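You operate a simulated robot arm through the tools that you are given. There is no shell and no other tool.

Carry out the task below with a simulated robot arm. There is one attempt and no reset: what you move stays moved.

JOB
Drive the four bracket screws home in the order 1, 2, 3, 4.
Fine: the dial stays at 2 Nm; no red lamp; park the driver and switch the box off.

Only the result counts: the job must be done as asked and must still hold three seconds after the hand-in. Knocking over, shifting, dropping, spilling or breaking anything else fails it.

ROBOT AND FRAMES
A 6-joint arm with a two-finger parallel gripper, fixed in place. Base frame: the origin is on the floor under the middle of its stand, x ahead of it, y to its left, z up; the work surface is at about z = 0.746. Units: m, rad, N and s.
With the tool pointing down near the work surface it reaches from about 0.28 to 0.74 m from the base axis. Its first joint turns from -1.152 to 1.152 rad. Payload 2.45 kg.
The tool frame sits at the grasp point between the pads (the TCP): z along the fingers, y along the line on which they close. The tips reach 0.024 m beyond it. The gripper opens to 0.068 m. The fingers are 0.017 m wide and 0.01 m thick; the gripper's body (0.04 by 0.07 m) begins 0.041 m behind the TCP.
Orientation is that of the tool frame in the base frame, as a unit quaternion [w, x, y, z]. With the fingers straight down and closing along the base's y, the tool's x points along the base's -x, its y along +y and its z along -z.

CONTROLS
- The arm moves only by the tool nudge_tool. Its argument "moves" is a list of rows, each an object (a shift or turn left out is 0, a gripper value left out holds the last) with "xyz": the shift along the tool's x, y, z in m, a list of three; "dr": the turn, a rotation vector about the tool's x, y, z in rad, a list of three; "hand": the finger opening in m, from 0 to 0.068. In form: [{"xyz": [dx, dy, dz], "dr": [ax, ay, az], "hand": hand}, ...]. A call has 1 to 20 rows; each row is the pose to reach, as a shift and turn from the pose commanded when the call began, along the tool's axes at that moment. Each row takes 0.2 s and may step no farther than 0.05 m and 0.15 rad from the row before; otherwise, or with a gripper value out of range, the whole call is refused. A pose out of reach is approached as far as the arm can. The call stops where the force on the tool passes 40 N (or 10 N more than at its start, if that is more) or the arm is blocked; 0.2 s more then pass. Each finger travels about 0.108 m/s and halts on what it meets, pressing with about 32 N; the grip force reading is that of the motor and also rises with nothing between the fingers. The clock runs only during rows and for 0.2 s after the last one: add rows that repeat a pose to give the fingers time. The reply holds the time, the measured pose of the TCP, the force on the tool along the base axes, the opening and the grip force, in the units named above and with some noise, with the torque about the TCP (base axes, N m) and any sound that the robot's microphone picked up, and new pictures: "views" is both (left out), scene, wrist or none.
- Cameras (640 x 400 px; columns grow to the right, rows downward): "scene" is fixed at [0.1893, 0.4455, 1.457]; the picture's right is [-0.42, -0.91, 0.00], its down [-0.57, 0.27, -0.77] and it looks along [0.70, -0.33, -0.63] (base axes); focal length 323 px, centre (320, 200). "wrist" rides on the gripper at [0.084, 0.011, -0.075] in the tool frame; the picture's right is [-0.13, 0.99, 0.00], its down [-0.60, -0.08, -0.79] and it looks along [-0.79, -0.10, 0.61] (tool axes); focal length 251 px, centre (320, 200). There is no depth. A picture from a camera that has moved, and an enlarged one, comes with that camera's place and axes in the base frame and with its lens.
- enlarge(camera, box): a new picture of the part [left, top, right, bottom] of that camera's present view, enlarged. No time passes.
- close_job(): hands the job in; it is judged then, once.

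Places have to be worked out from the pictures, the camera data and where the tool is seen. Open the gripper and draw the arm clear of the work before you hand the job in, unless the task says otherwise.

The tools are called after "Request:" as a command line: name --argument value ..., lists and objects as JSON in quotes. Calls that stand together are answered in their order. nudge_tool: Moves the arm, as the interface text tells. Its arguments: {"type":"object","properties":{"moves":{"type":"array","items":{"type":"object","properties":{"xyz":{"type":"array","items":{"type":"number"}},"dr":{"type":"array","items":{"type":"number"}},"hand":{"type":"number"}}}},"views":{"type":"string","enum":["both","scene","wrist","none"]}},"required":["moves"]} The other tools are called the same way: enlarge (camera, box) takes an enlarged picture of a part of a camera's view; close_job () hands the job in.

At the start:

```text
time: 0.0
ee_pos: [0.3924, 0.2648, 1.2821]
ee_rot: [0.001, 0.0, 1.0, 0.001]
wrist_force: [-0.4, -0.2, -0.7]
wrist_torque: [0.04, 0.0, -0.03]
opening: 0.068
grasp_force: 0.0
```

scene: 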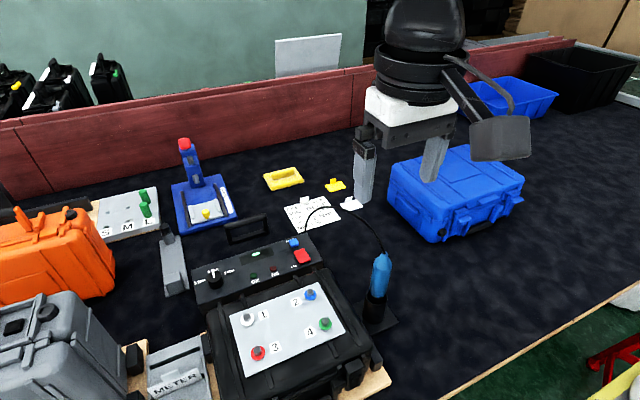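
wrist: 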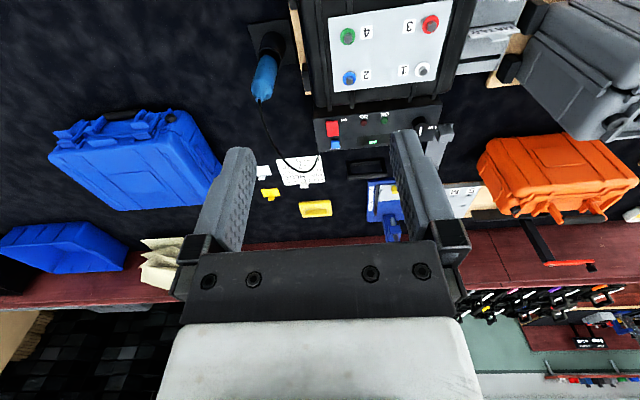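

I start by looking closely at the scene: the box with dial, the driver in its holster, the bracket with four numbered screws, and the note.

Request:
enlarge --camera "scene" --box '[180, 220, 400, 400]'

Request:
enlarge --camera "scene" --box '[260, 160, 400, 260]'

Request:
enlarge --camera "wrist" --box '[240, 0, 480, 240]'

Request:
enlarge --camera "scene" --box '[180, 230, 340, 310]'

Request:
enlarge --camera "scene" --box '[80, 130, 260, 260]'

```text
2.22 times, centred on (290, 310) of scene
camera zoom: at [0.1893, 0.4455, 1.457], right [-0.42, -0.91, 0.0], down [-0.57, 0.27, -0.77], along [0.7, -0.33, -0.63], focal length 717 px, centre (387, -44)
```

zoom: 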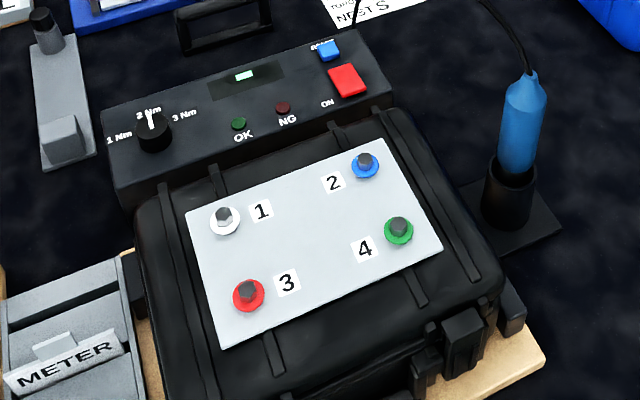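

```text
4.00 times, centred on (330, 210) of scene
camera zoom: at [0.1893, 0.4455, 1.457], right [-0.42, -0.91, 0.0], down [-0.57, 0.27, -0.77], along [0.7, -0.33, -0.63], focal length 1291 px, centre (280, 160)
```

zoom: 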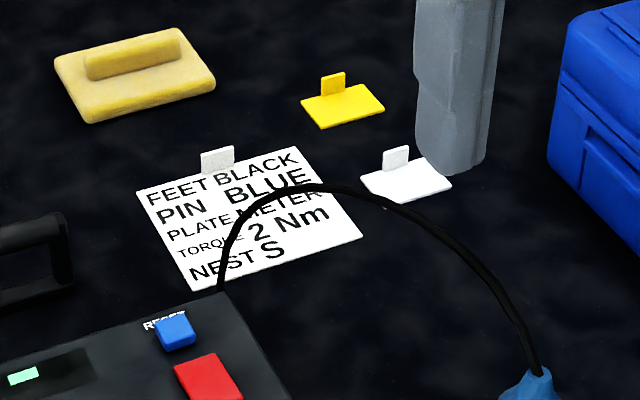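

```text
1.67 times, centred on (360, 120) of wrist
camera zoom: at [0.3075, 0.2763, 1.3572], right [0.13, 0.99, 0.0], down [0.6, -0.08, 0.79], along [0.79, -0.1, -0.61], focal length 419 px, centre (253, 333)
```

zoom: 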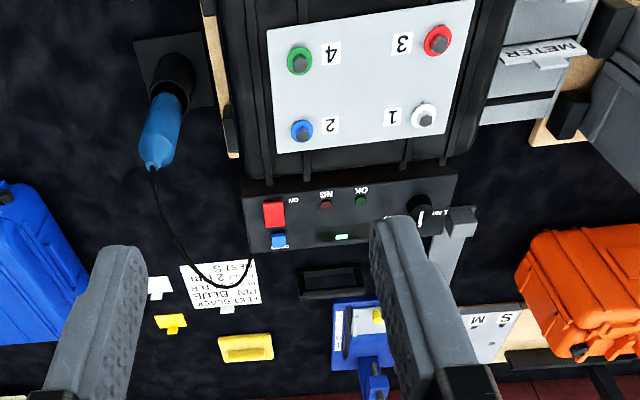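

```text
4.00 times, centred on (260, 270) of scene
camera zoom: at [0.1893, 0.4455, 1.457], right [-0.42, -0.91, 0.0], down [-0.57, 0.27, -0.77], along [0.7, -0.33, -0.63], focal length 1291 px, centre (560, -80)
```

zoom: 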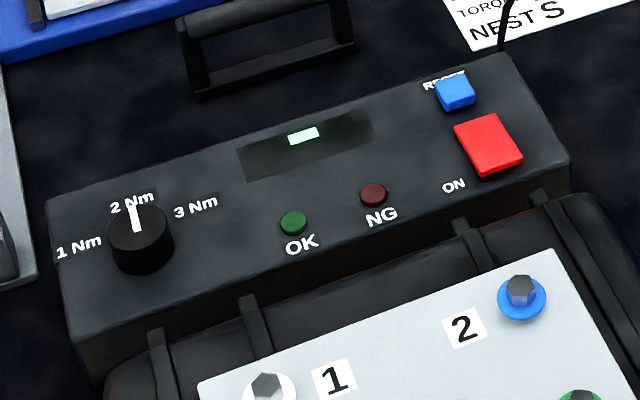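

```text
3.08 times, centred on (170, 195) of scene
camera zoom: at [0.1893, 0.4455, 1.457], right [-0.42, -0.91, 0.0], down [-0.57, 0.27, -0.77], along [0.7, -0.33, -0.63], focal length 993 px, centre (782, 215)
```

zoom: 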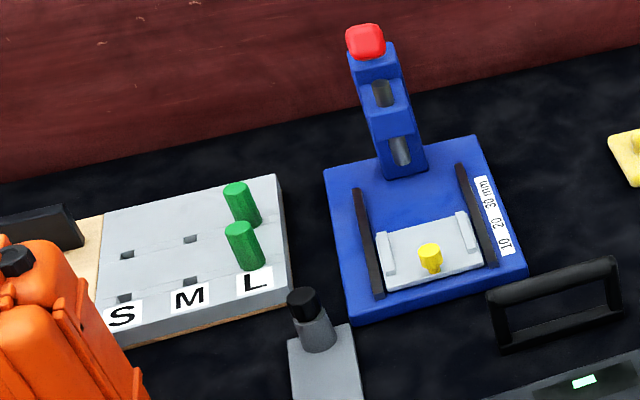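

The dial marker points at 2 Nm. I put screw heads at about (0.55, 0.43), (0.55, 0.30), (0.48, 0.43) and (0.48, 0.30) with z≈0.90, the driver at about (0.515, 0.157) with its top at z≈0.985, and the red rocker at about (0.718, 0.256, 0.81). I'll bring the wrist camera closer to check the driver and the box.

Request:
nudge_tool --moves '[{"xyz": [0, -0.03, 0.035]}, {"xyz": [0, -0.06, 0.07]}, {"xyz": [0, -0.085, 0.1]}, {"xyz": [0, -0.11, 0.13]}]' --views "both"

```text
time: 1.0
ee_pos: [0.3914, 0.1547, 1.1516]
ee_rot: [0.0, -0.002, 1.0, 0.001]
wrist_force: [-1.1, 1.1, 0.4]
wrist_torque: [0.03, 0.0, 0.0]
opening: 0.068
grasp_force: 0.0
camera wrist: at [0.3086, 0.1659, 1.2269], right [0.13, 0.99, 0.0], down [0.6, -0.08, 0.79], along [0.79, -0.1, -0.61], focal length 251 px, centre (320, 200)
```

scene: 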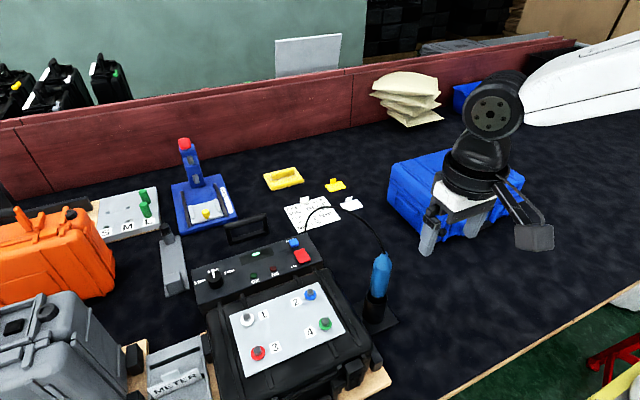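
wrist: 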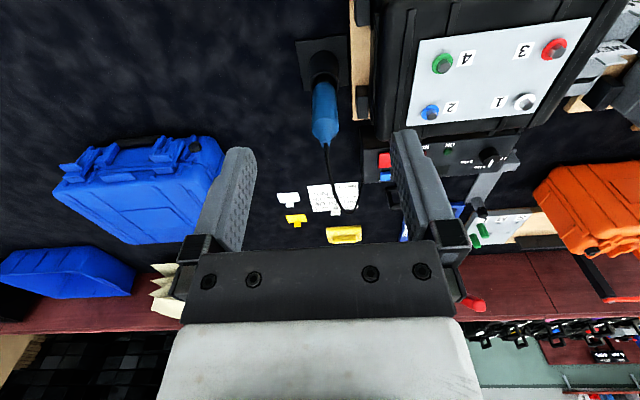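

The driver stands in its holster with the cable leaving from its top. I enlarge both views on the driver, rocker and display.

Request:
enlarge --camera "wrist" --box '[280, 20, 380, 160]'

Request:
enlarge --camera "scene" --box '[340, 230, 420, 340]'

Request:
enlarge --camera "scene" --box '[235, 230, 325, 290]'

Request:
enlarge --camera "scene" --box '[225, 280, 345, 370]'

Request:
enlarge --camera "scene" --box '[185, 250, 245, 300]'

```text
2.86 times, centred on (330, 90) of wrist
camera zoom: at [0.3086, 0.1659, 1.2269], right [0.13, 0.99, 0.0], down [0.6, -0.08, 0.79], along [0.79, -0.1, -0.61], focal length 718 px, centre (291, 514)
```

zoom: 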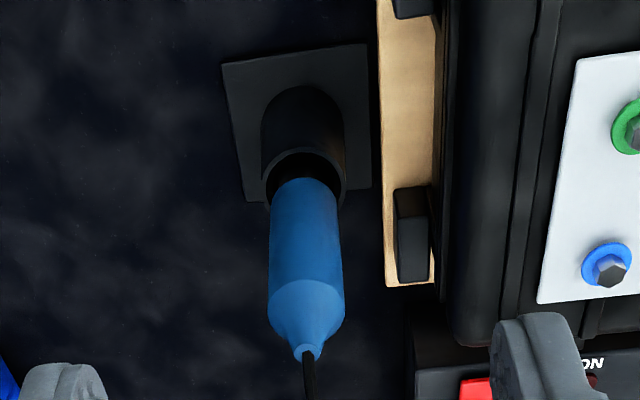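

```text
3.64 times, centred on (380, 285) of scene
camera zoom: at [0.1893, 0.4455, 1.457], right [-0.42, -0.91, 0.0], down [-0.57, 0.27, -0.77], along [0.7, -0.33, -0.63], focal length 1174 px, centre (102, -109)
```

zoom: 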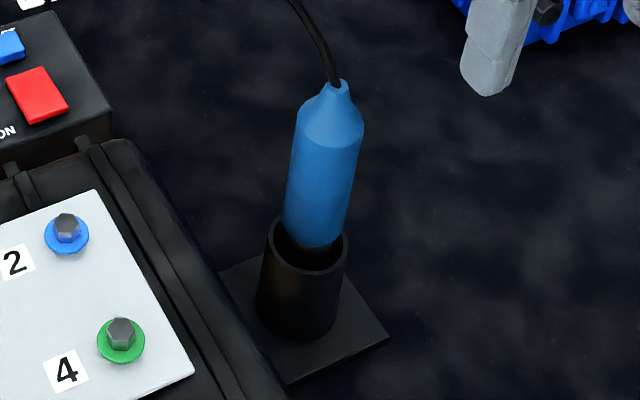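

```text
6.67 times, centred on (280, 260) of scene
camera zoom: at [0.1893, 0.4455, 1.457], right [-0.42, -0.91, 0.0], down [-0.57, 0.27, -0.77], along [0.7, -0.33, -0.63], focal length 2151 px, centre (587, -200)
```

zoom: 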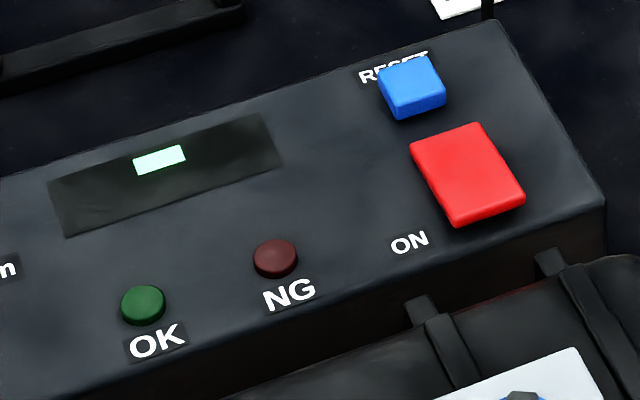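

```text
4.44 times, centred on (285, 325) of scene
camera zoom: at [0.1893, 0.4455, 1.457], right [-0.42, -0.91, 0.0], down [-0.57, 0.27, -0.77], along [0.7, -0.33, -0.63], focal length 1434 px, centre (476, -356)
```

zoom: 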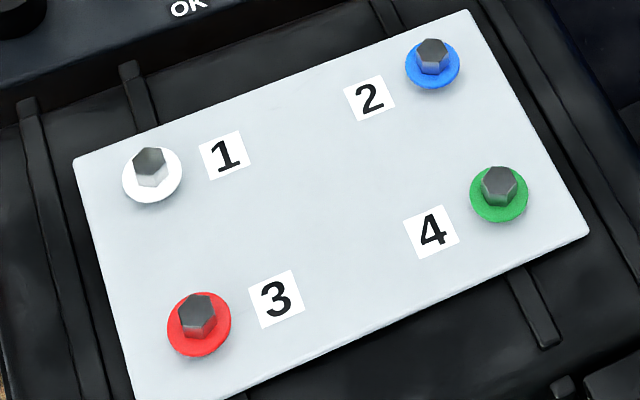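

```text
8.00 times, centred on (215, 275) of scene
camera zoom: at [0.1893, 0.4455, 1.457], right [-0.42, -0.91, 0.0], down [-0.57, 0.27, -0.77], along [0.7, -0.33, -0.63], focal length 2582 px, centre (1160, -400)
```

zoom: 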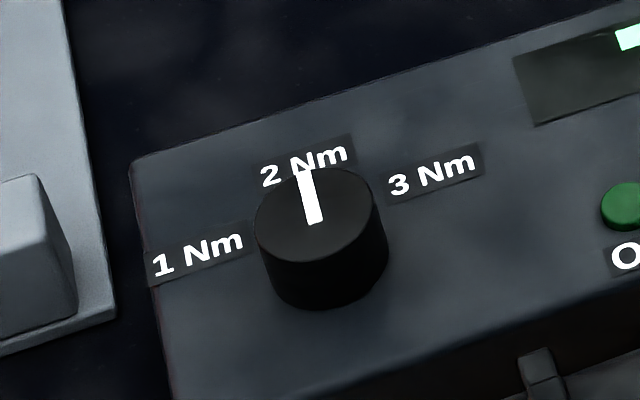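

The driver's axis comes out at (0.527, 0.146), with a blue cylinder of about 37 mm up to z≈0.925 and a cone and neck up to z≈0.966. Before gripping it I want a closer look at the rocker and display to tell whether the box is on, so I move the wrist camera toward the box at a safe height.

Request:
nudge_tool --moves '[{"xyz": [-0.03, 0.015, 0.02]}, {"xyz": [-0.06, 0.03, 0.04]}, {"xyz": [-0.09, 0.045, 0.06]}, {"xyz": [-0.12, 0.06, 0.08]}, {"xyz": [-0.15, 0.075, 0.1]}, {"xyz": [-0.19, 0.095, 0.12]}]' --views "both"

```text
time: 2.4
ee_pos: [0.5828, 0.2493, 1.0315]
ee_rot: [0.0, 0.0, 1.0, 0.001]
wrist_force: [-0.6, 1.2, -0.7]
wrist_torque: [0.0, 0.01, 0.02]
opening: 0.068
grasp_force: 0.0
camera wrist: at [0.4982, 0.2615, 1.107], right [0.13, 0.99, 0.0], down [0.6, -0.08, 0.79], along [0.79, -0.1, -0.61], focal length 251 px, centre (320, 200)
```

scene: 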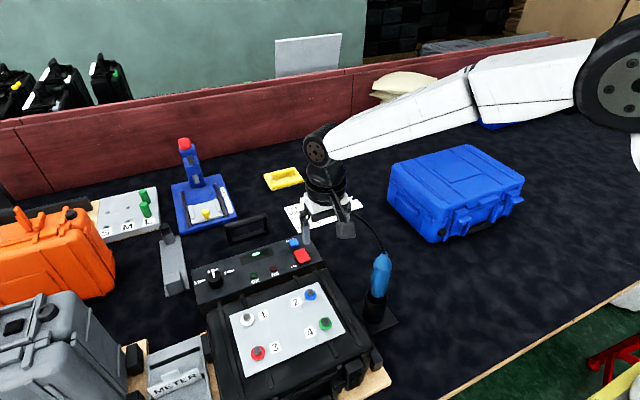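
wrist: 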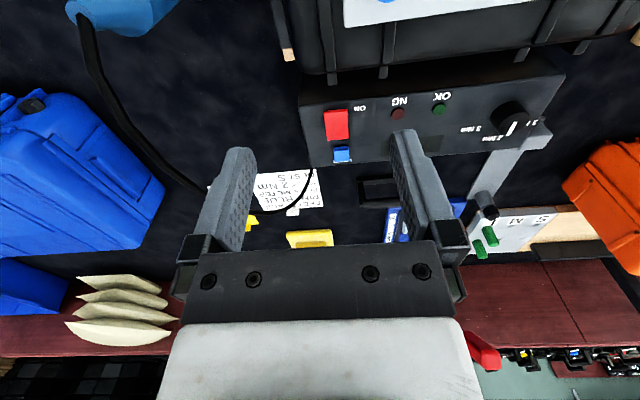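

The wrist camera now sees the box from close up. I enlarge the rocker, the lamps, the display and the dial.

Request:
enlarge --camera "wrist" --box '[300, 80, 400, 180]'

Request:
enlarge --camera "wrist" --box '[300, 50, 560, 180]'

```text
4.00 times, centred on (350, 130) of wrist
camera zoom: at [0.4982, 0.2615, 1.107], right [0.13, 0.99, 0.0], down [0.6, -0.08, 0.79], along [0.79, -0.1, -0.61], focal length 1006 px, centre (200, 480)
```

zoom: 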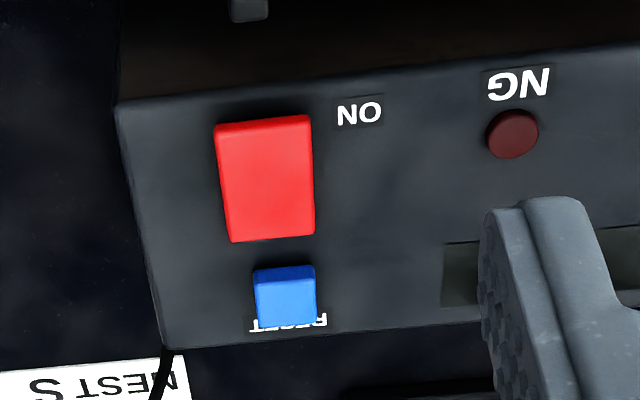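

```text
2.46 times, centred on (430, 115) of wrist
camera zoom: at [0.4982, 0.2615, 1.107], right [0.13, 0.99, 0.0], down [0.6, -0.08, 0.79], along [0.79, -0.1, -0.61], focal length 619 px, centre (49, 409)
```

zoom: 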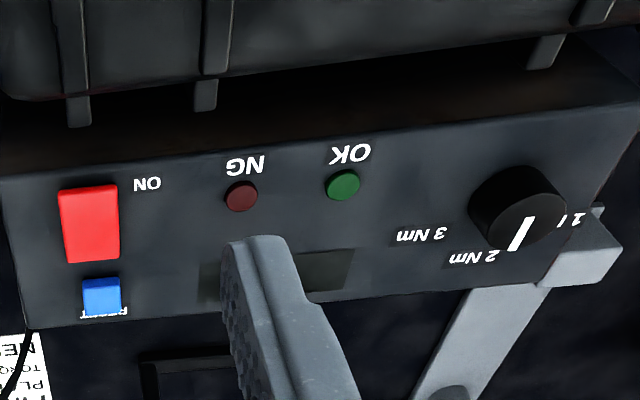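

The lamps are both dark and the display is lit, so the box appears to be on. I zoom further on the rocker to record its present tilt as a reference for later.

Request:
enlarge --camera "scene" --box '[280, 230, 320, 270]'

Request:
enlarge --camera "wrist" --box '[315, 95, 365, 175]'

Request:
enlarge --camera "scene" --box '[235, 240, 285, 280]'

```text
10.00 times, centred on (300, 250) of scene
camera zoom: at [0.1893, 0.4455, 1.457], right [-0.42, -0.91, 0.0], down [-0.57, 0.27, -0.77], along [0.7, -0.33, -0.63], focal length 3227 px, centre (520, -300)
```

zoom: 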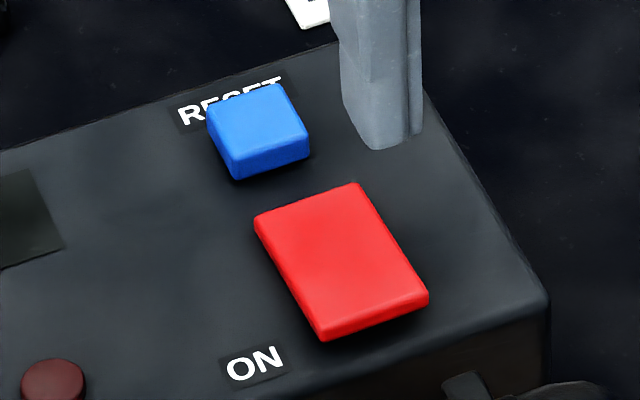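

```text
5.00 times, centred on (340, 135) of wrist
camera zoom: at [0.4982, 0.2615, 1.107], right [0.13, 0.99, 0.0], down [0.6, -0.08, 0.79], along [0.79, -0.1, -0.61], focal length 1257 px, centre (220, 525)
```

zoom: 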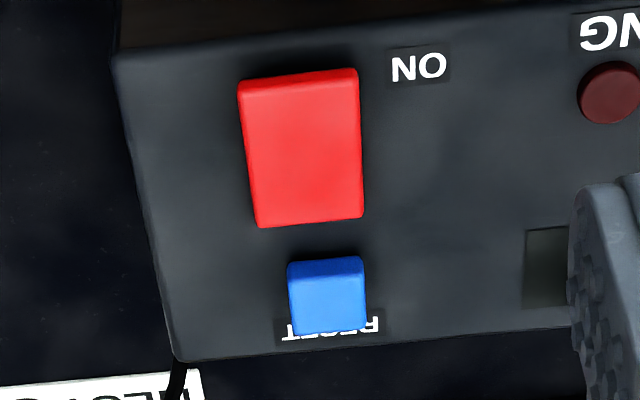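

```text
10.00 times, centred on (260, 260) of scene
camera zoom: at [0.1893, 0.4455, 1.457], right [-0.42, -0.91, 0.0], down [-0.57, 0.27, -0.77], along [0.7, -0.33, -0.63], focal length 3227 px, centre (920, -400)
```

zoom: 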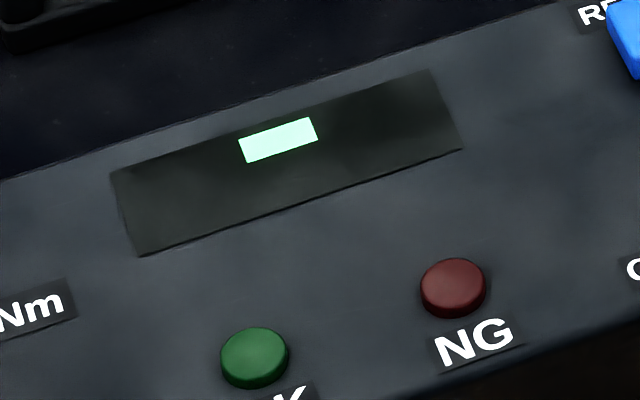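

I take the lit display to mean the box is on and will confirm that from the driver's behaviour. Next I move to a point directly above the driver at (0.527, 0.146), staying high.

Request:
nudge_tool --moves '[{"xyz": [0.01, -0.02, -0.04]}, {"xyz": [0.03, -0.06, -0.05]}, {"xyz": [0.056, -0.103, -0.05]}]' --views "both"

```text
refused: row 3 steps farther than a row can; nothing moved
```

One step was slightly over the limit, so I split the same move more finely.

Request:
nudge_tool --moves '[{"xyz": [0.01, -0.02, -0.04]}, {"xyz": [0.03, -0.05, -0.05]}, {"xyz": [0.045, -0.08, -0.05]}, {"xyz": [0.056, -0.103, -0.05]}]' --views "both"

```text
time: 3.4
ee_pos: [0.5251, 0.1479, 1.0811]
ee_rot: [0.0, 0.0, 1.0, 0.001]
wrist_force: [1.0, -0.1, 0.5]
wrist_torque: [-0.01, -0.01, -0.03]
opening: 0.068
grasp_force: 0.0
camera wrist: at [0.4409, 0.1587, 1.1572], right [0.13, 0.99, 0.0], down [0.6, -0.08, 0.79], along [0.79, -0.1, -0.61], focal length 251 px, centre (320, 200)
```

scene: 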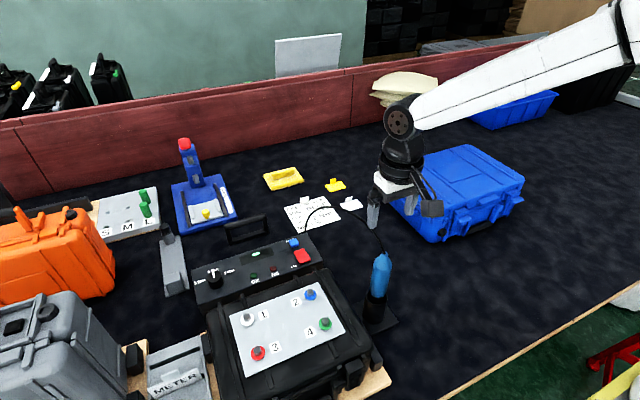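
wrist: 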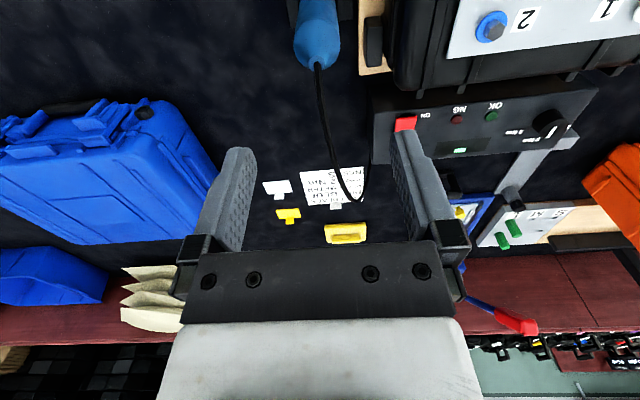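

The neck tip projects again to (0.527, 0.146), right below the TCP. I descend partway with the fingers open and check alignment.

Request:
nudge_tool --moves '[{"xyz": [-0.002, -0.002, 0.03]}, {"xyz": [-0.002, -0.002, 0.06]}, {"xyz": [-0.002, -0.002, 0.09]}, {"xyz": [-0.002, -0.002, 0.115]}]' --views "both"

Request:
enlarge --camera "scene" --box '[330, 190, 430, 330]'

```text
time: 4.4
ee_pos: [0.5265, 0.1443, 0.9669]
ee_rot: [-0.001, 0.0, 1.0, 0.002]
wrist_force: [0.1, -0.3, 0.3]
wrist_torque: [-0.01, 0.01, 0.01]
opening: 0.0678
grasp_force: 0.0
camera wrist: at [0.443, 0.157, 1.0419], right [0.13, 0.99, 0.0], down [0.6, -0.08, 0.79], along [0.79, -0.1, -0.61], focal length 251 px, centre (320, 200)
```

scene: 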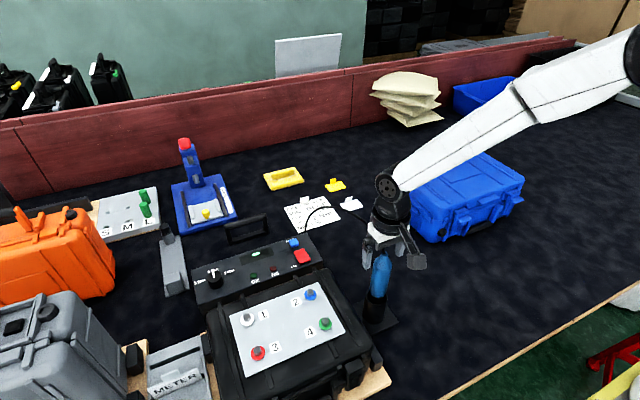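
wrist: 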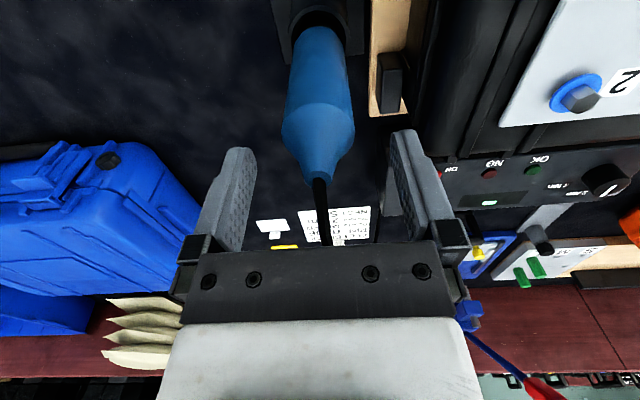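

```text
2.86 times, centred on (380, 260) of scene
camera zoom: at [0.1893, 0.4455, 1.457], right [-0.42, -0.91, 0.0], down [-0.57, 0.27, -0.77], along [0.7, -0.33, -0.63], focal length 922 px, centre (149, 29)
```

zoom: 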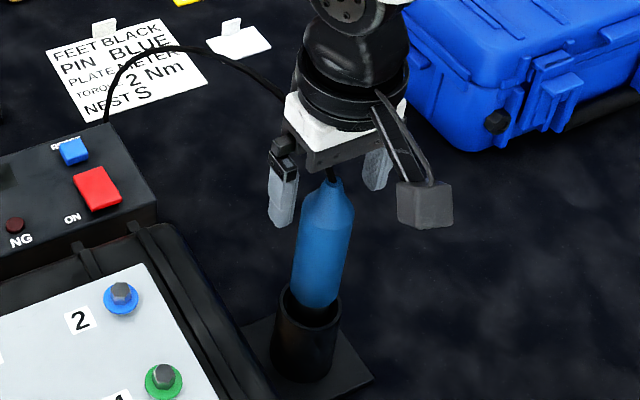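

The neck tip sits at z≈0.969 and the cone base at z≈0.925, centred between the fingers. I lower to TCP z≈0.931 and close on the cylinder below the cone.

Request:
nudge_tool --moves '[{"xyz": [0, 0.001, 0.018]}, {"xyz": [0, 0.001, 0.036]}, {"xyz": [0, 0.001, 0.036], "hand": 0.03}, {"xyz": [0, 0.001, 0.036], "hand": 0.03}, {"xyz": [0, 0.001, 0.036], "hand": 0.02}, {"xyz": [0, 0.001, 0.036], "hand": 0.02}]' --views "both"

Request:
enlarge --camera "scene" --box '[330, 190, 430, 330]'

```text
time: 5.8
ee_pos: [0.5269, 0.1468, 0.9284]
ee_rot: [0.0, -0.001, 1.0, 0.001]
wrist_force: [-0.5, -0.5, -0.2]
wrist_torque: [-0.01, -0.03, 0.01]
opening: 0.0375
grasp_force: 31.9
camera wrist: at [0.4427, 0.1581, 1.0056], right [0.13, 0.99, 0.0], down [0.6, -0.08, 0.79], along [0.79, -0.1, -0.61], focal length 251 px, centre (320, 200)
```

scene: 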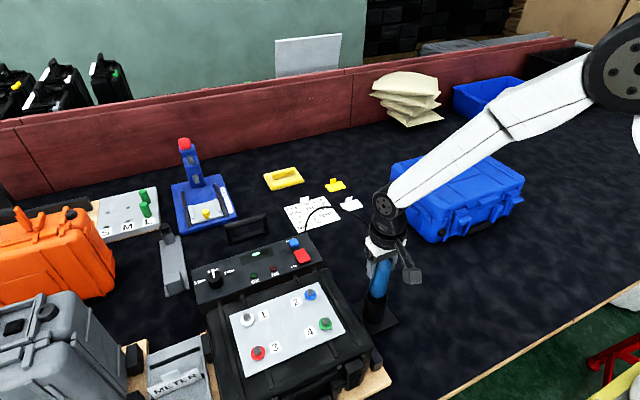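
wrist: 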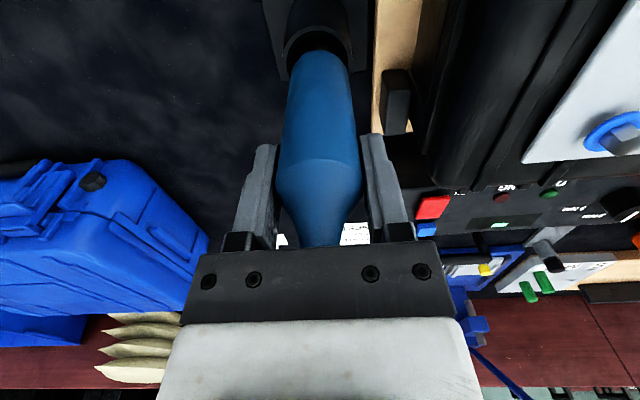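

```text
2.86 times, centred on (380, 260) of scene
camera zoom: at [0.1894, 0.4455, 1.457], right [-0.42, -0.91, 0.0], down [-0.57, 0.27, -0.77], along [0.7, -0.33, -0.63], focal length 922 px, centre (149, 29)
```

zoom: 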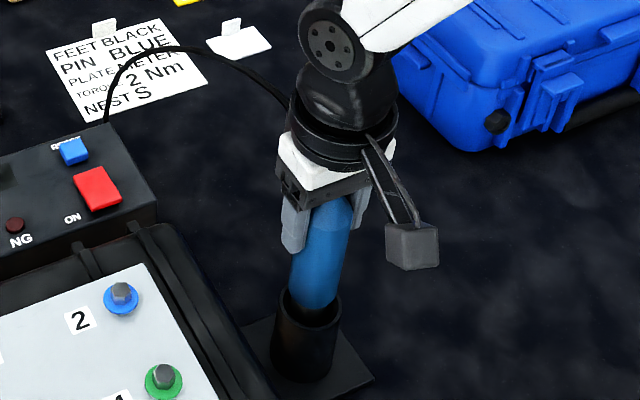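

The grip holds at 37.5 mm opening and 32 N; I note the parked TCP pose as about (0.527, 0.146, 0.930). Now I lift straight up, gently, to free the bit from the holster.

Request:
nudge_tool --moves '[{"xyz": [0, 0, -0.01]}, {"xyz": [0, 0, -0.03]}, {"xyz": [0, 0, -0.05]}, {"xyz": [0, 0, -0.07]}, {"xyz": [0, 0, -0.09]}, {"xyz": [0, 0, -0.11]}]' --views "both"

Request:
enlarge --camera "scene" --box '[330, 170, 430, 330]'

Request:
enlarge --camera "wrist" --box '[250, 0, 390, 140]'

```text
time: 7.2
ee_pos: [0.5275, 0.1465, 1.0392]
ee_rot: [0.0, 0.0, 1.0, 0.0]
wrist_force: [0.2, -0.4, -3.6]
wrist_torque: [0.03, -0.02, 0.03]
opening: 0.0378
grasp_force: 31.9
camera wrist: at [0.4436, 0.1578, 1.1162], right [0.13, 0.99, 0.0], down [0.6, -0.08, 0.79], along [0.79, -0.1, -0.61], focal length 251 px, centre (320, 200)
```

scene: 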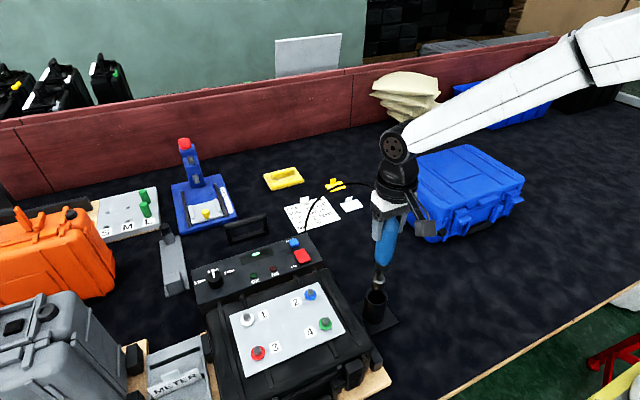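
wrist: 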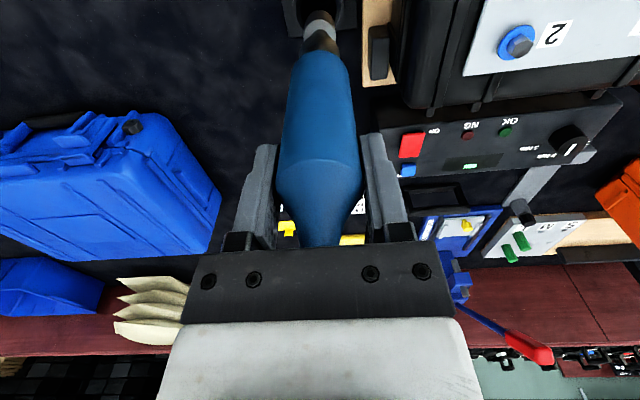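

```text
2.50 times, centred on (380, 250) of scene
camera zoom: at [0.1893, 0.4455, 1.457], right [-0.42, -0.91, 0.0], down [-0.57, 0.27, -0.77], along [0.7, -0.33, -0.63], focal length 807 px, centre (170, 75)
```

zoom: 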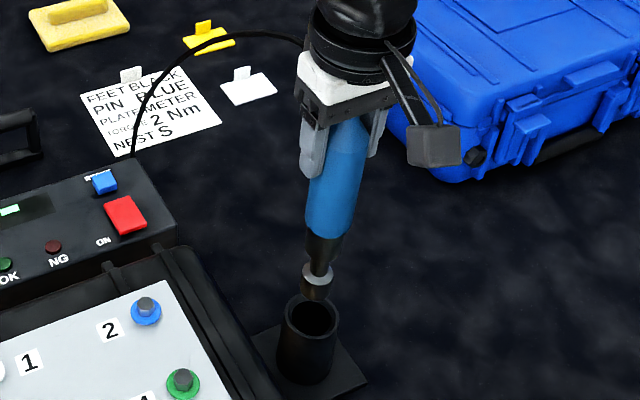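

```text
2.86 times, centred on (320, 70) of wrist
camera zoom: at [0.4436, 0.1578, 1.1162], right [0.13, 0.99, 0.0], down [0.6, -0.08, 0.79], along [0.79, -0.1, -0.61], focal length 718 px, centre (320, 571)
```

zoom: 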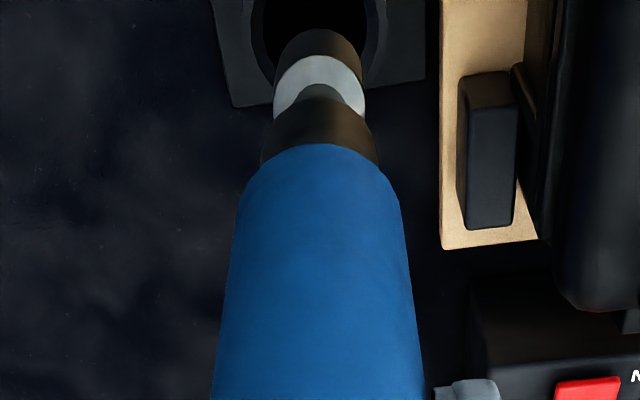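

The driver is out (weight reading about 3.6 N), and the socket tip is about 0.170 m below the TCP. I raise it and back off to a pose where the wrist camera sees all four screws beside the driver, so I can locate them accurately.

Request:
nudge_tool --moves '[{"xyz": [0, 0, -0.04]}, {"xyz": [0, 0, -0.08]}, {"xyz": [0.02, 0.02, -0.11]}, {"xyz": [0.05, 0.045, -0.121]}, {"xyz": [0.08, 0.07, -0.121]}, {"xyz": [0.1075, 0.0935, -0.121]}, {"xyz": [0.1075, 0.0935, -0.121]}]' --views "both"

Request:
enlarge --camera "wrist" --box '[310, 0, 510, 120]'

Request:
enlarge --camera "scene" --box '[320, 130, 480, 250]'

```text
time: 8.8
ee_pos: [0.4193, 0.2377, 1.1615]
ee_rot: [0.0, 0.0, 1.0, -0.001]
wrist_force: [0.0, -0.1, -3.1]
wrist_torque: [0.03, -0.03, 0.01]
opening: 0.0375
grasp_force: 31.8
camera wrist: at [0.3352, 0.2512, 1.2372], right [0.13, 0.99, 0.0], down [0.6, -0.08, 0.79], along [0.79, -0.1, -0.61], focal length 251 px, centre (320, 200)
```

scene: 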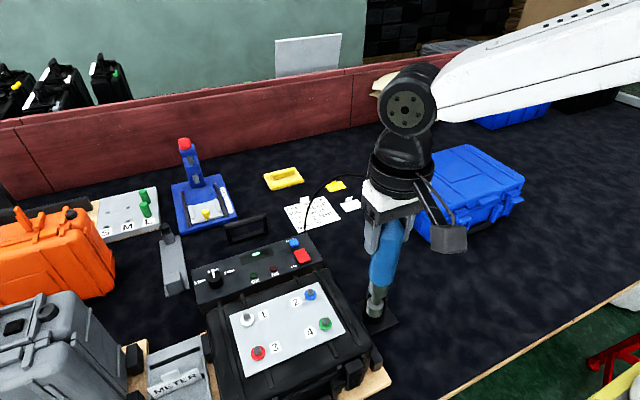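
wrist: 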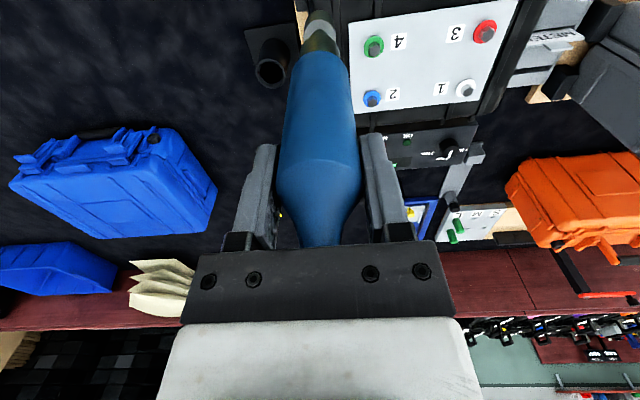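

```text
3.20 times, centred on (410, 60) of wrist
camera zoom: at [0.3352, 0.2512, 1.2372], right [0.13, 0.99, 0.0], down [0.6, -0.08, 0.79], along [0.79, -0.1, -0.61], focal length 805 px, centre (32, 648)
```

zoom: 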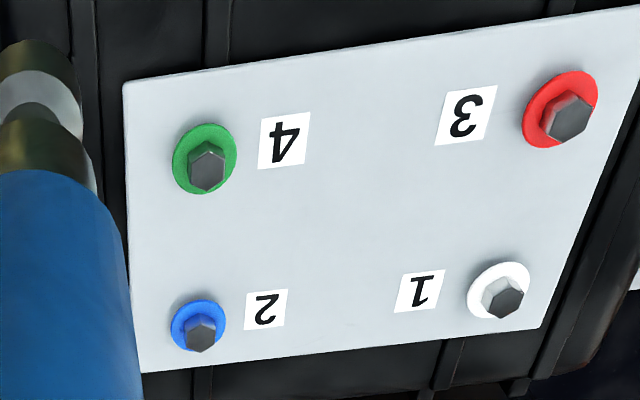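

```text
3.33 times, centred on (400, 190) of scene
camera zoom: at [0.1893, 0.4455, 1.457], right [-0.42, -0.91, 0.0], down [-0.57, 0.27, -0.77], along [0.7, -0.33, -0.63], focal length 1076 px, centre (53, 233)
```

zoom: 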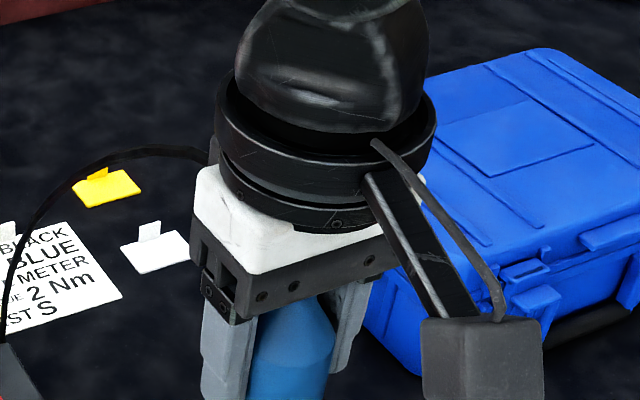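

Triangulation puts the head tops at 1:(0.549, 0.431), 2:(0.550, 0.301), 3:(0.478, 0.431) and 4:(0.479, 0.301), all near z≈0.903. I carry the driver above screw 1, with the socket tip about 4 cm over the head.

Request:
nudge_tool --moves '[{"xyz": [-0.02, 0.03, 0]}, {"xyz": [-0.045, 0.067, 0]}, {"xyz": [-0.07, 0.104, 0]}, {"xyz": [-0.095, 0.141, 0.005]}, {"xyz": [-0.115, 0.172, 0.02]}, {"xyz": [-0.1297, 0.1936, 0.04]}, {"xyz": [-0.1297, 0.1936, 0.048]}, {"xyz": [-0.1297, 0.1936, 0.048]}]' --views "both"

Request:
enlarge --camera "wrist" --box '[260, 0, 380, 75]'

Request:
enlarge --camera "scene" --box '[200, 180, 340, 340]'

```text
time: 10.6
ee_pos: [0.5505, 0.434, 1.1144]
ee_rot: [0.0, 0.0, 1.0, 0.001]
wrist_force: [-0.4, -0.4, -2.3]
wrist_torque: [0.0, -0.01, -0.01]
opening: 0.0376
grasp_force: 32.3
camera wrist: at [0.4655, 0.4452, 1.1894], right [0.13, 0.99, 0.0], down [0.6, -0.08, 0.79], along [0.79, -0.1, -0.61], focal length 251 px, centre (320, 200)
```

scene: 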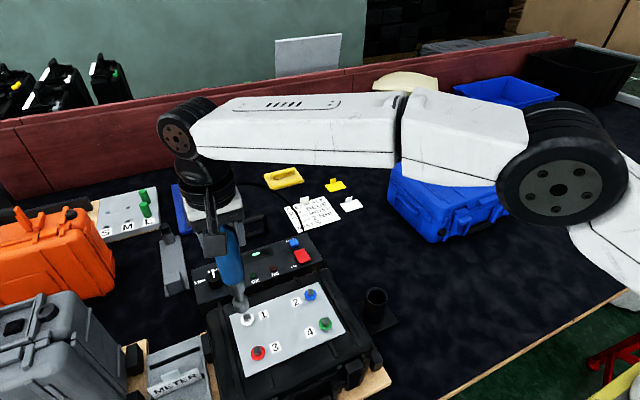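
wrist: 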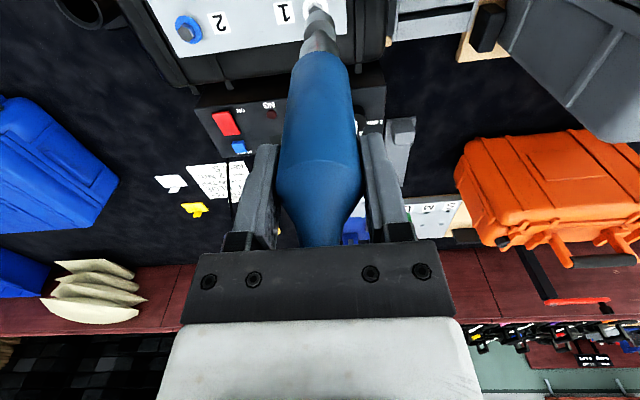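

```text
5.33 times, centred on (320, 38) of wrist
camera zoom: at [0.4655, 0.4452, 1.1894], right [0.13, 0.99, 0.0], down [0.6, -0.08, 0.79], along [0.79, -0.1, -0.61], focal length 1341 px, centre (320, 1067)
```

zoom: 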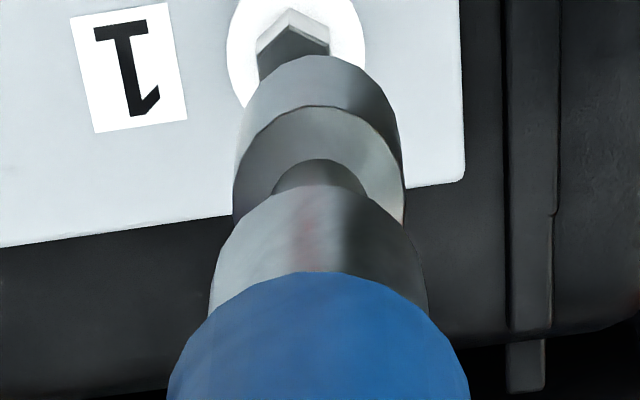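

```text
2.50 times, centred on (270, 260) of scene
camera zoom: at [0.1894, 0.4455, 1.4569], right [-0.42, -0.91, 0.0], down [-0.57, 0.27, -0.77], along [0.7, -0.33, -0.63], focal length 807 px, centre (445, 50)
```

zoom: 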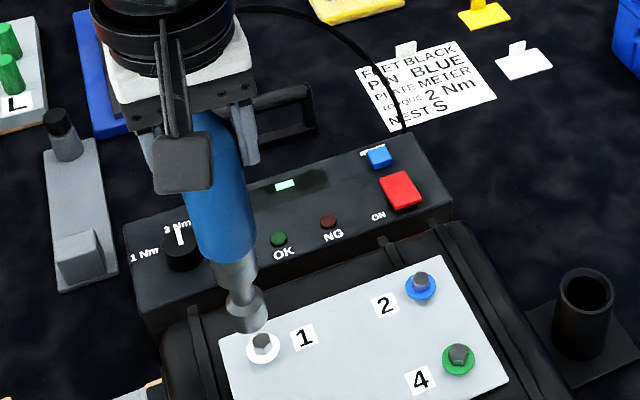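

Both views agree that the socket axis is about 4.7 mm too far in +y and about 2 mm too far in +x of screw 1's hex, with a gap of about 3 cm. I correct that and descend partway to re-check.

Request:
nudge_tool --moves '[{"xyz": [0.002, -0.0047, 0.0]}, {"xyz": [0.002, -0.0047, 0.01]}, {"xyz": [0.002, -0.0047, 0.02]}, {"xyz": [0.002, -0.0047, 0.02]}]' --views "both"

Request:
enlarge --camera "wrist" --box '[260, 0, 380, 75]'

Request:
enlarge --camera "scene" --box '[215, 270, 285, 340]'

```text
time: 11.6
ee_pos: [0.5484, 0.4288, 1.0931]
ee_rot: [0.0, 0.0, 1.0, 0.001]
wrist_force: [-0.7, 0.2, -3.8]
wrist_torque: [0.0, -0.02, -0.02]
opening: 0.0376
grasp_force: 32.2
camera wrist: at [0.4637, 0.44, 1.1693], right [0.13, 0.99, 0.0], down [0.6, -0.08, 0.79], along [0.79, -0.1, -0.61], focal length 251 px, centre (320, 200)
```

scene: 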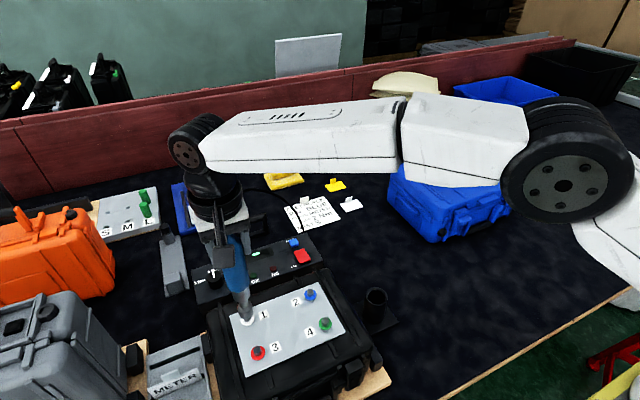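
wrist: 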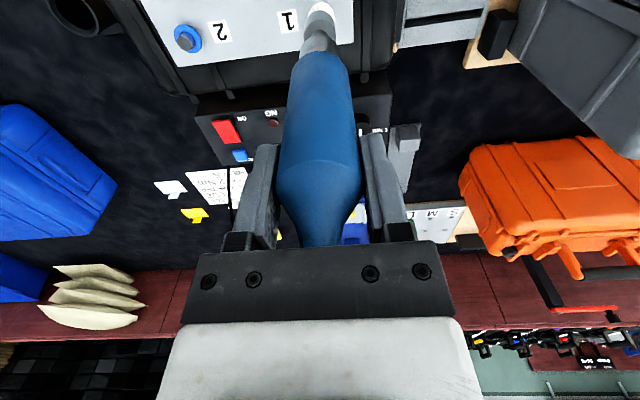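

```text
5.33 times, centred on (320, 38) of wrist
camera zoom: at [0.4637, 0.44, 1.1693], right [0.13, 0.99, 0.0], down [0.6, -0.08, 0.79], along [0.79, -0.1, -0.61], focal length 1341 px, centre (320, 1067)
```

zoom: 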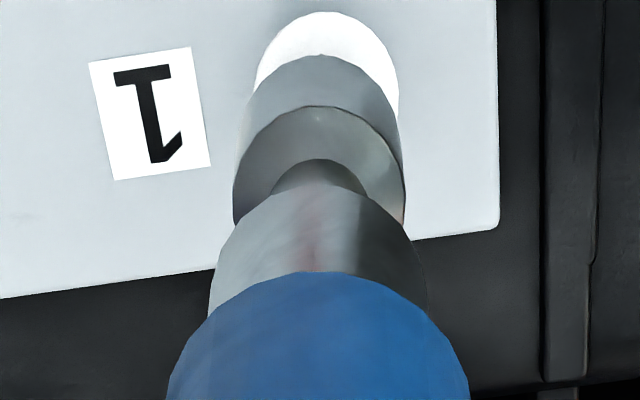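

```text
5.71 times, centred on (250, 305) of scene
camera zoom: at [0.1894, 0.4455, 1.4569], right [-0.42, -0.91, 0.0], down [-0.57, 0.27, -0.77], along [0.7, -0.33, -0.63], focal length 1844 px, centre (720, -400)
```

zoom: 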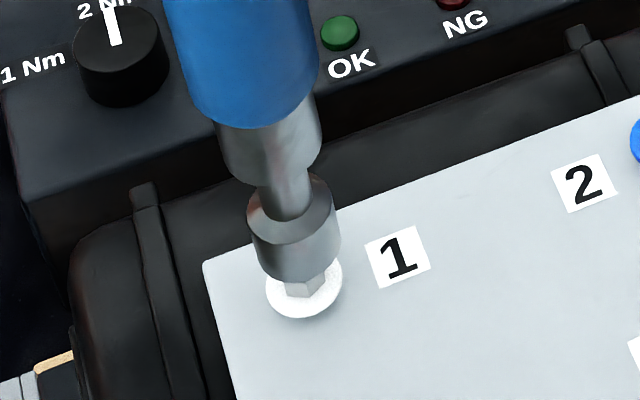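

The washer now shows slightly right of the axis in the wrist view, and the scene view agrees: I need about +1.2 mm in y and −0.8 mm in x. I apply that and come down 8 mm, to just above the hex.

Request:
nudge_tool --moves '[{"xyz": [0.0008, 0.0012, 0.0]}, {"xyz": [0.0008, 0.0012, 0.004]}, {"xyz": [0.0008, 0.0012, 0.008]}, {"xyz": [0.0008, 0.0012, 0.008]}]' --views "both"

Request:
enlarge --camera "wrist" --box '[260, 0, 380, 75]'

Request:
enlarge --camera "scene" --box '[225, 280, 275, 340]'

```text
time: 12.6
ee_pos: [0.5478, 0.43, 1.0857]
ee_rot: [0.0, 0.0, 1.0, 0.0]
wrist_force: [0.6, 0.0, -3.7]
wrist_torque: [-0.01, 0.0, 0.0]
opening: 0.0375
grasp_force: 32.4
camera wrist: at [0.463, 0.4411, 1.1613], right [0.13, 0.99, 0.0], down [0.6, -0.08, 0.79], along [0.79, -0.1, -0.61], focal length 251 px, centre (320, 200)
```

scene: 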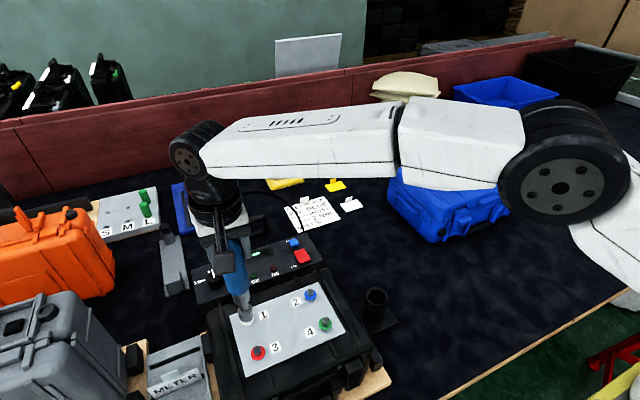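
wrist: 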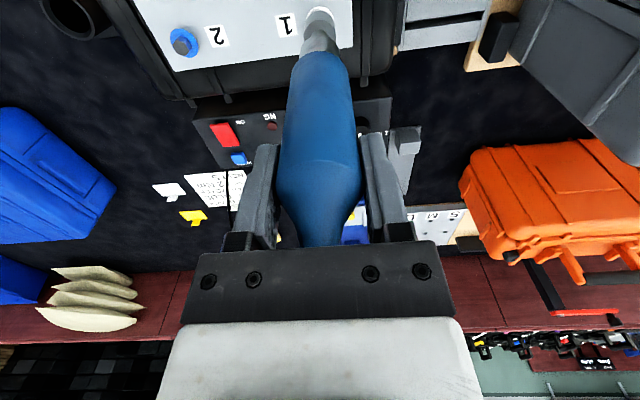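

```text
5.33 times, centred on (320, 38) of wrist
camera zoom: at [0.463, 0.4411, 1.1613], right [0.13, 0.99, 0.0], down [0.6, -0.08, 0.79], along [0.79, -0.1, -0.61], focal length 1341 px, centre (320, 1067)
```

zoom: 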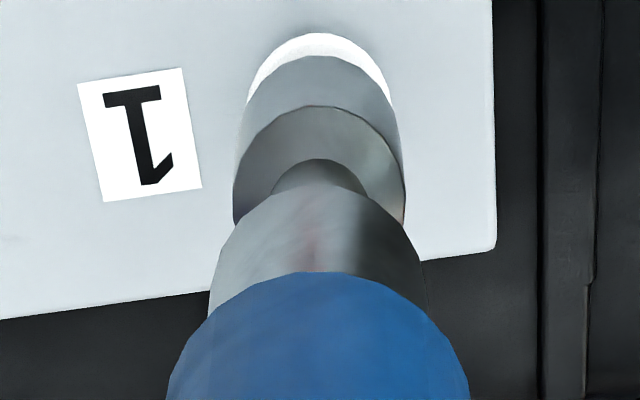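

```text
6.67 times, centred on (250, 310) of scene
camera zoom: at [0.1894, 0.4455, 1.4569], right [-0.42, -0.91, 0.0], down [-0.57, 0.27, -0.77], along [0.7, -0.33, -0.63], focal length 2151 px, centre (787, -533)
```

zoom: 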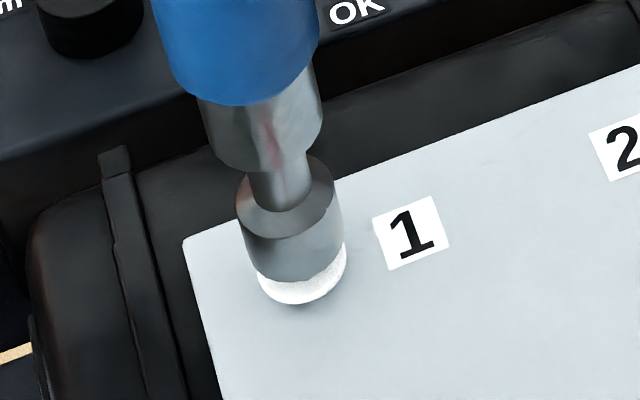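

Alignment now looks within about 1 mm in both views. I descend in small steps, watching the force for contact with the hex.

Request:
nudge_tool --moves '[{"xyz": [0, 0, 0.002]}, {"xyz": [0, 0, 0.004]}, {"xyz": [0, 0, 0.006]}, {"xyz": [0, 0, 0.006]}]' --views "wrist"

Request:
enlarge --camera "wrist" --box '[260, 0, 380, 75]'

Request:
enlarge --camera "scene" --box '[220, 235, 320, 335]'

```text
time: 13.6
ee_pos: [0.5472, 0.4297, 1.079]
ee_rot: [0.0, 0.001, 1.0, 0.001]
wrist_force: [0.0, -0.8, -4.1]
wrist_torque: [-0.01, -0.04, -0.02]
opening: 0.0376
grasp_force: 31.7
camera wrist: at [0.4629, 0.4412, 1.1551], right [0.13, 0.99, 0.0], down [0.6, -0.08, 0.79], along [0.79, -0.1, -0.61], focal length 251 px, centre (320, 200)
```

wrist: 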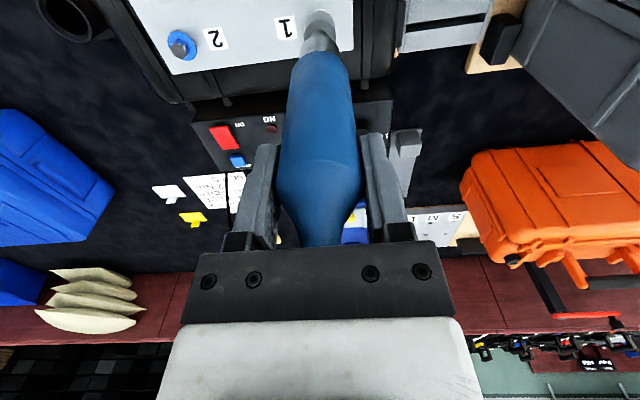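

```text
5.33 times, centred on (320, 38) of wrist
camera zoom: at [0.4629, 0.4412, 1.1551], right [0.13, 0.99, 0.0], down [0.6, -0.08, 0.79], along [0.79, -0.1, -0.61], focal length 1341 px, centre (320, 1067)
```

zoom: 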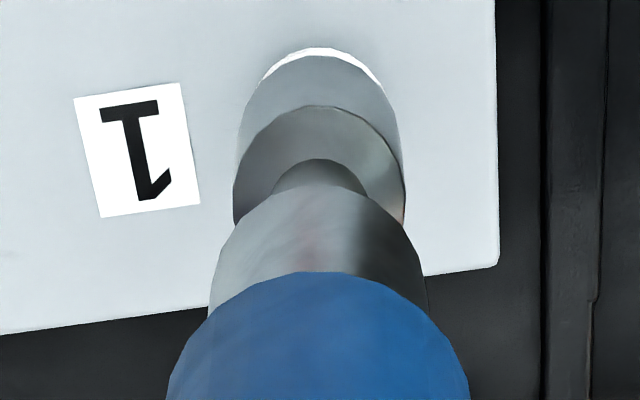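

```text
4.00 times, centred on (270, 285) of scene
camera zoom: at [0.1894, 0.4455, 1.4569], right [-0.42, -0.91, 0.0], down [-0.57, 0.27, -0.77], along [0.7, -0.33, -0.63], focal length 1291 px, centre (520, -140)
```

zoom: 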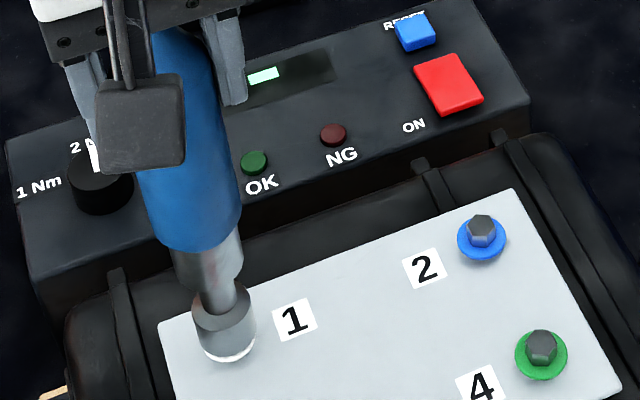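

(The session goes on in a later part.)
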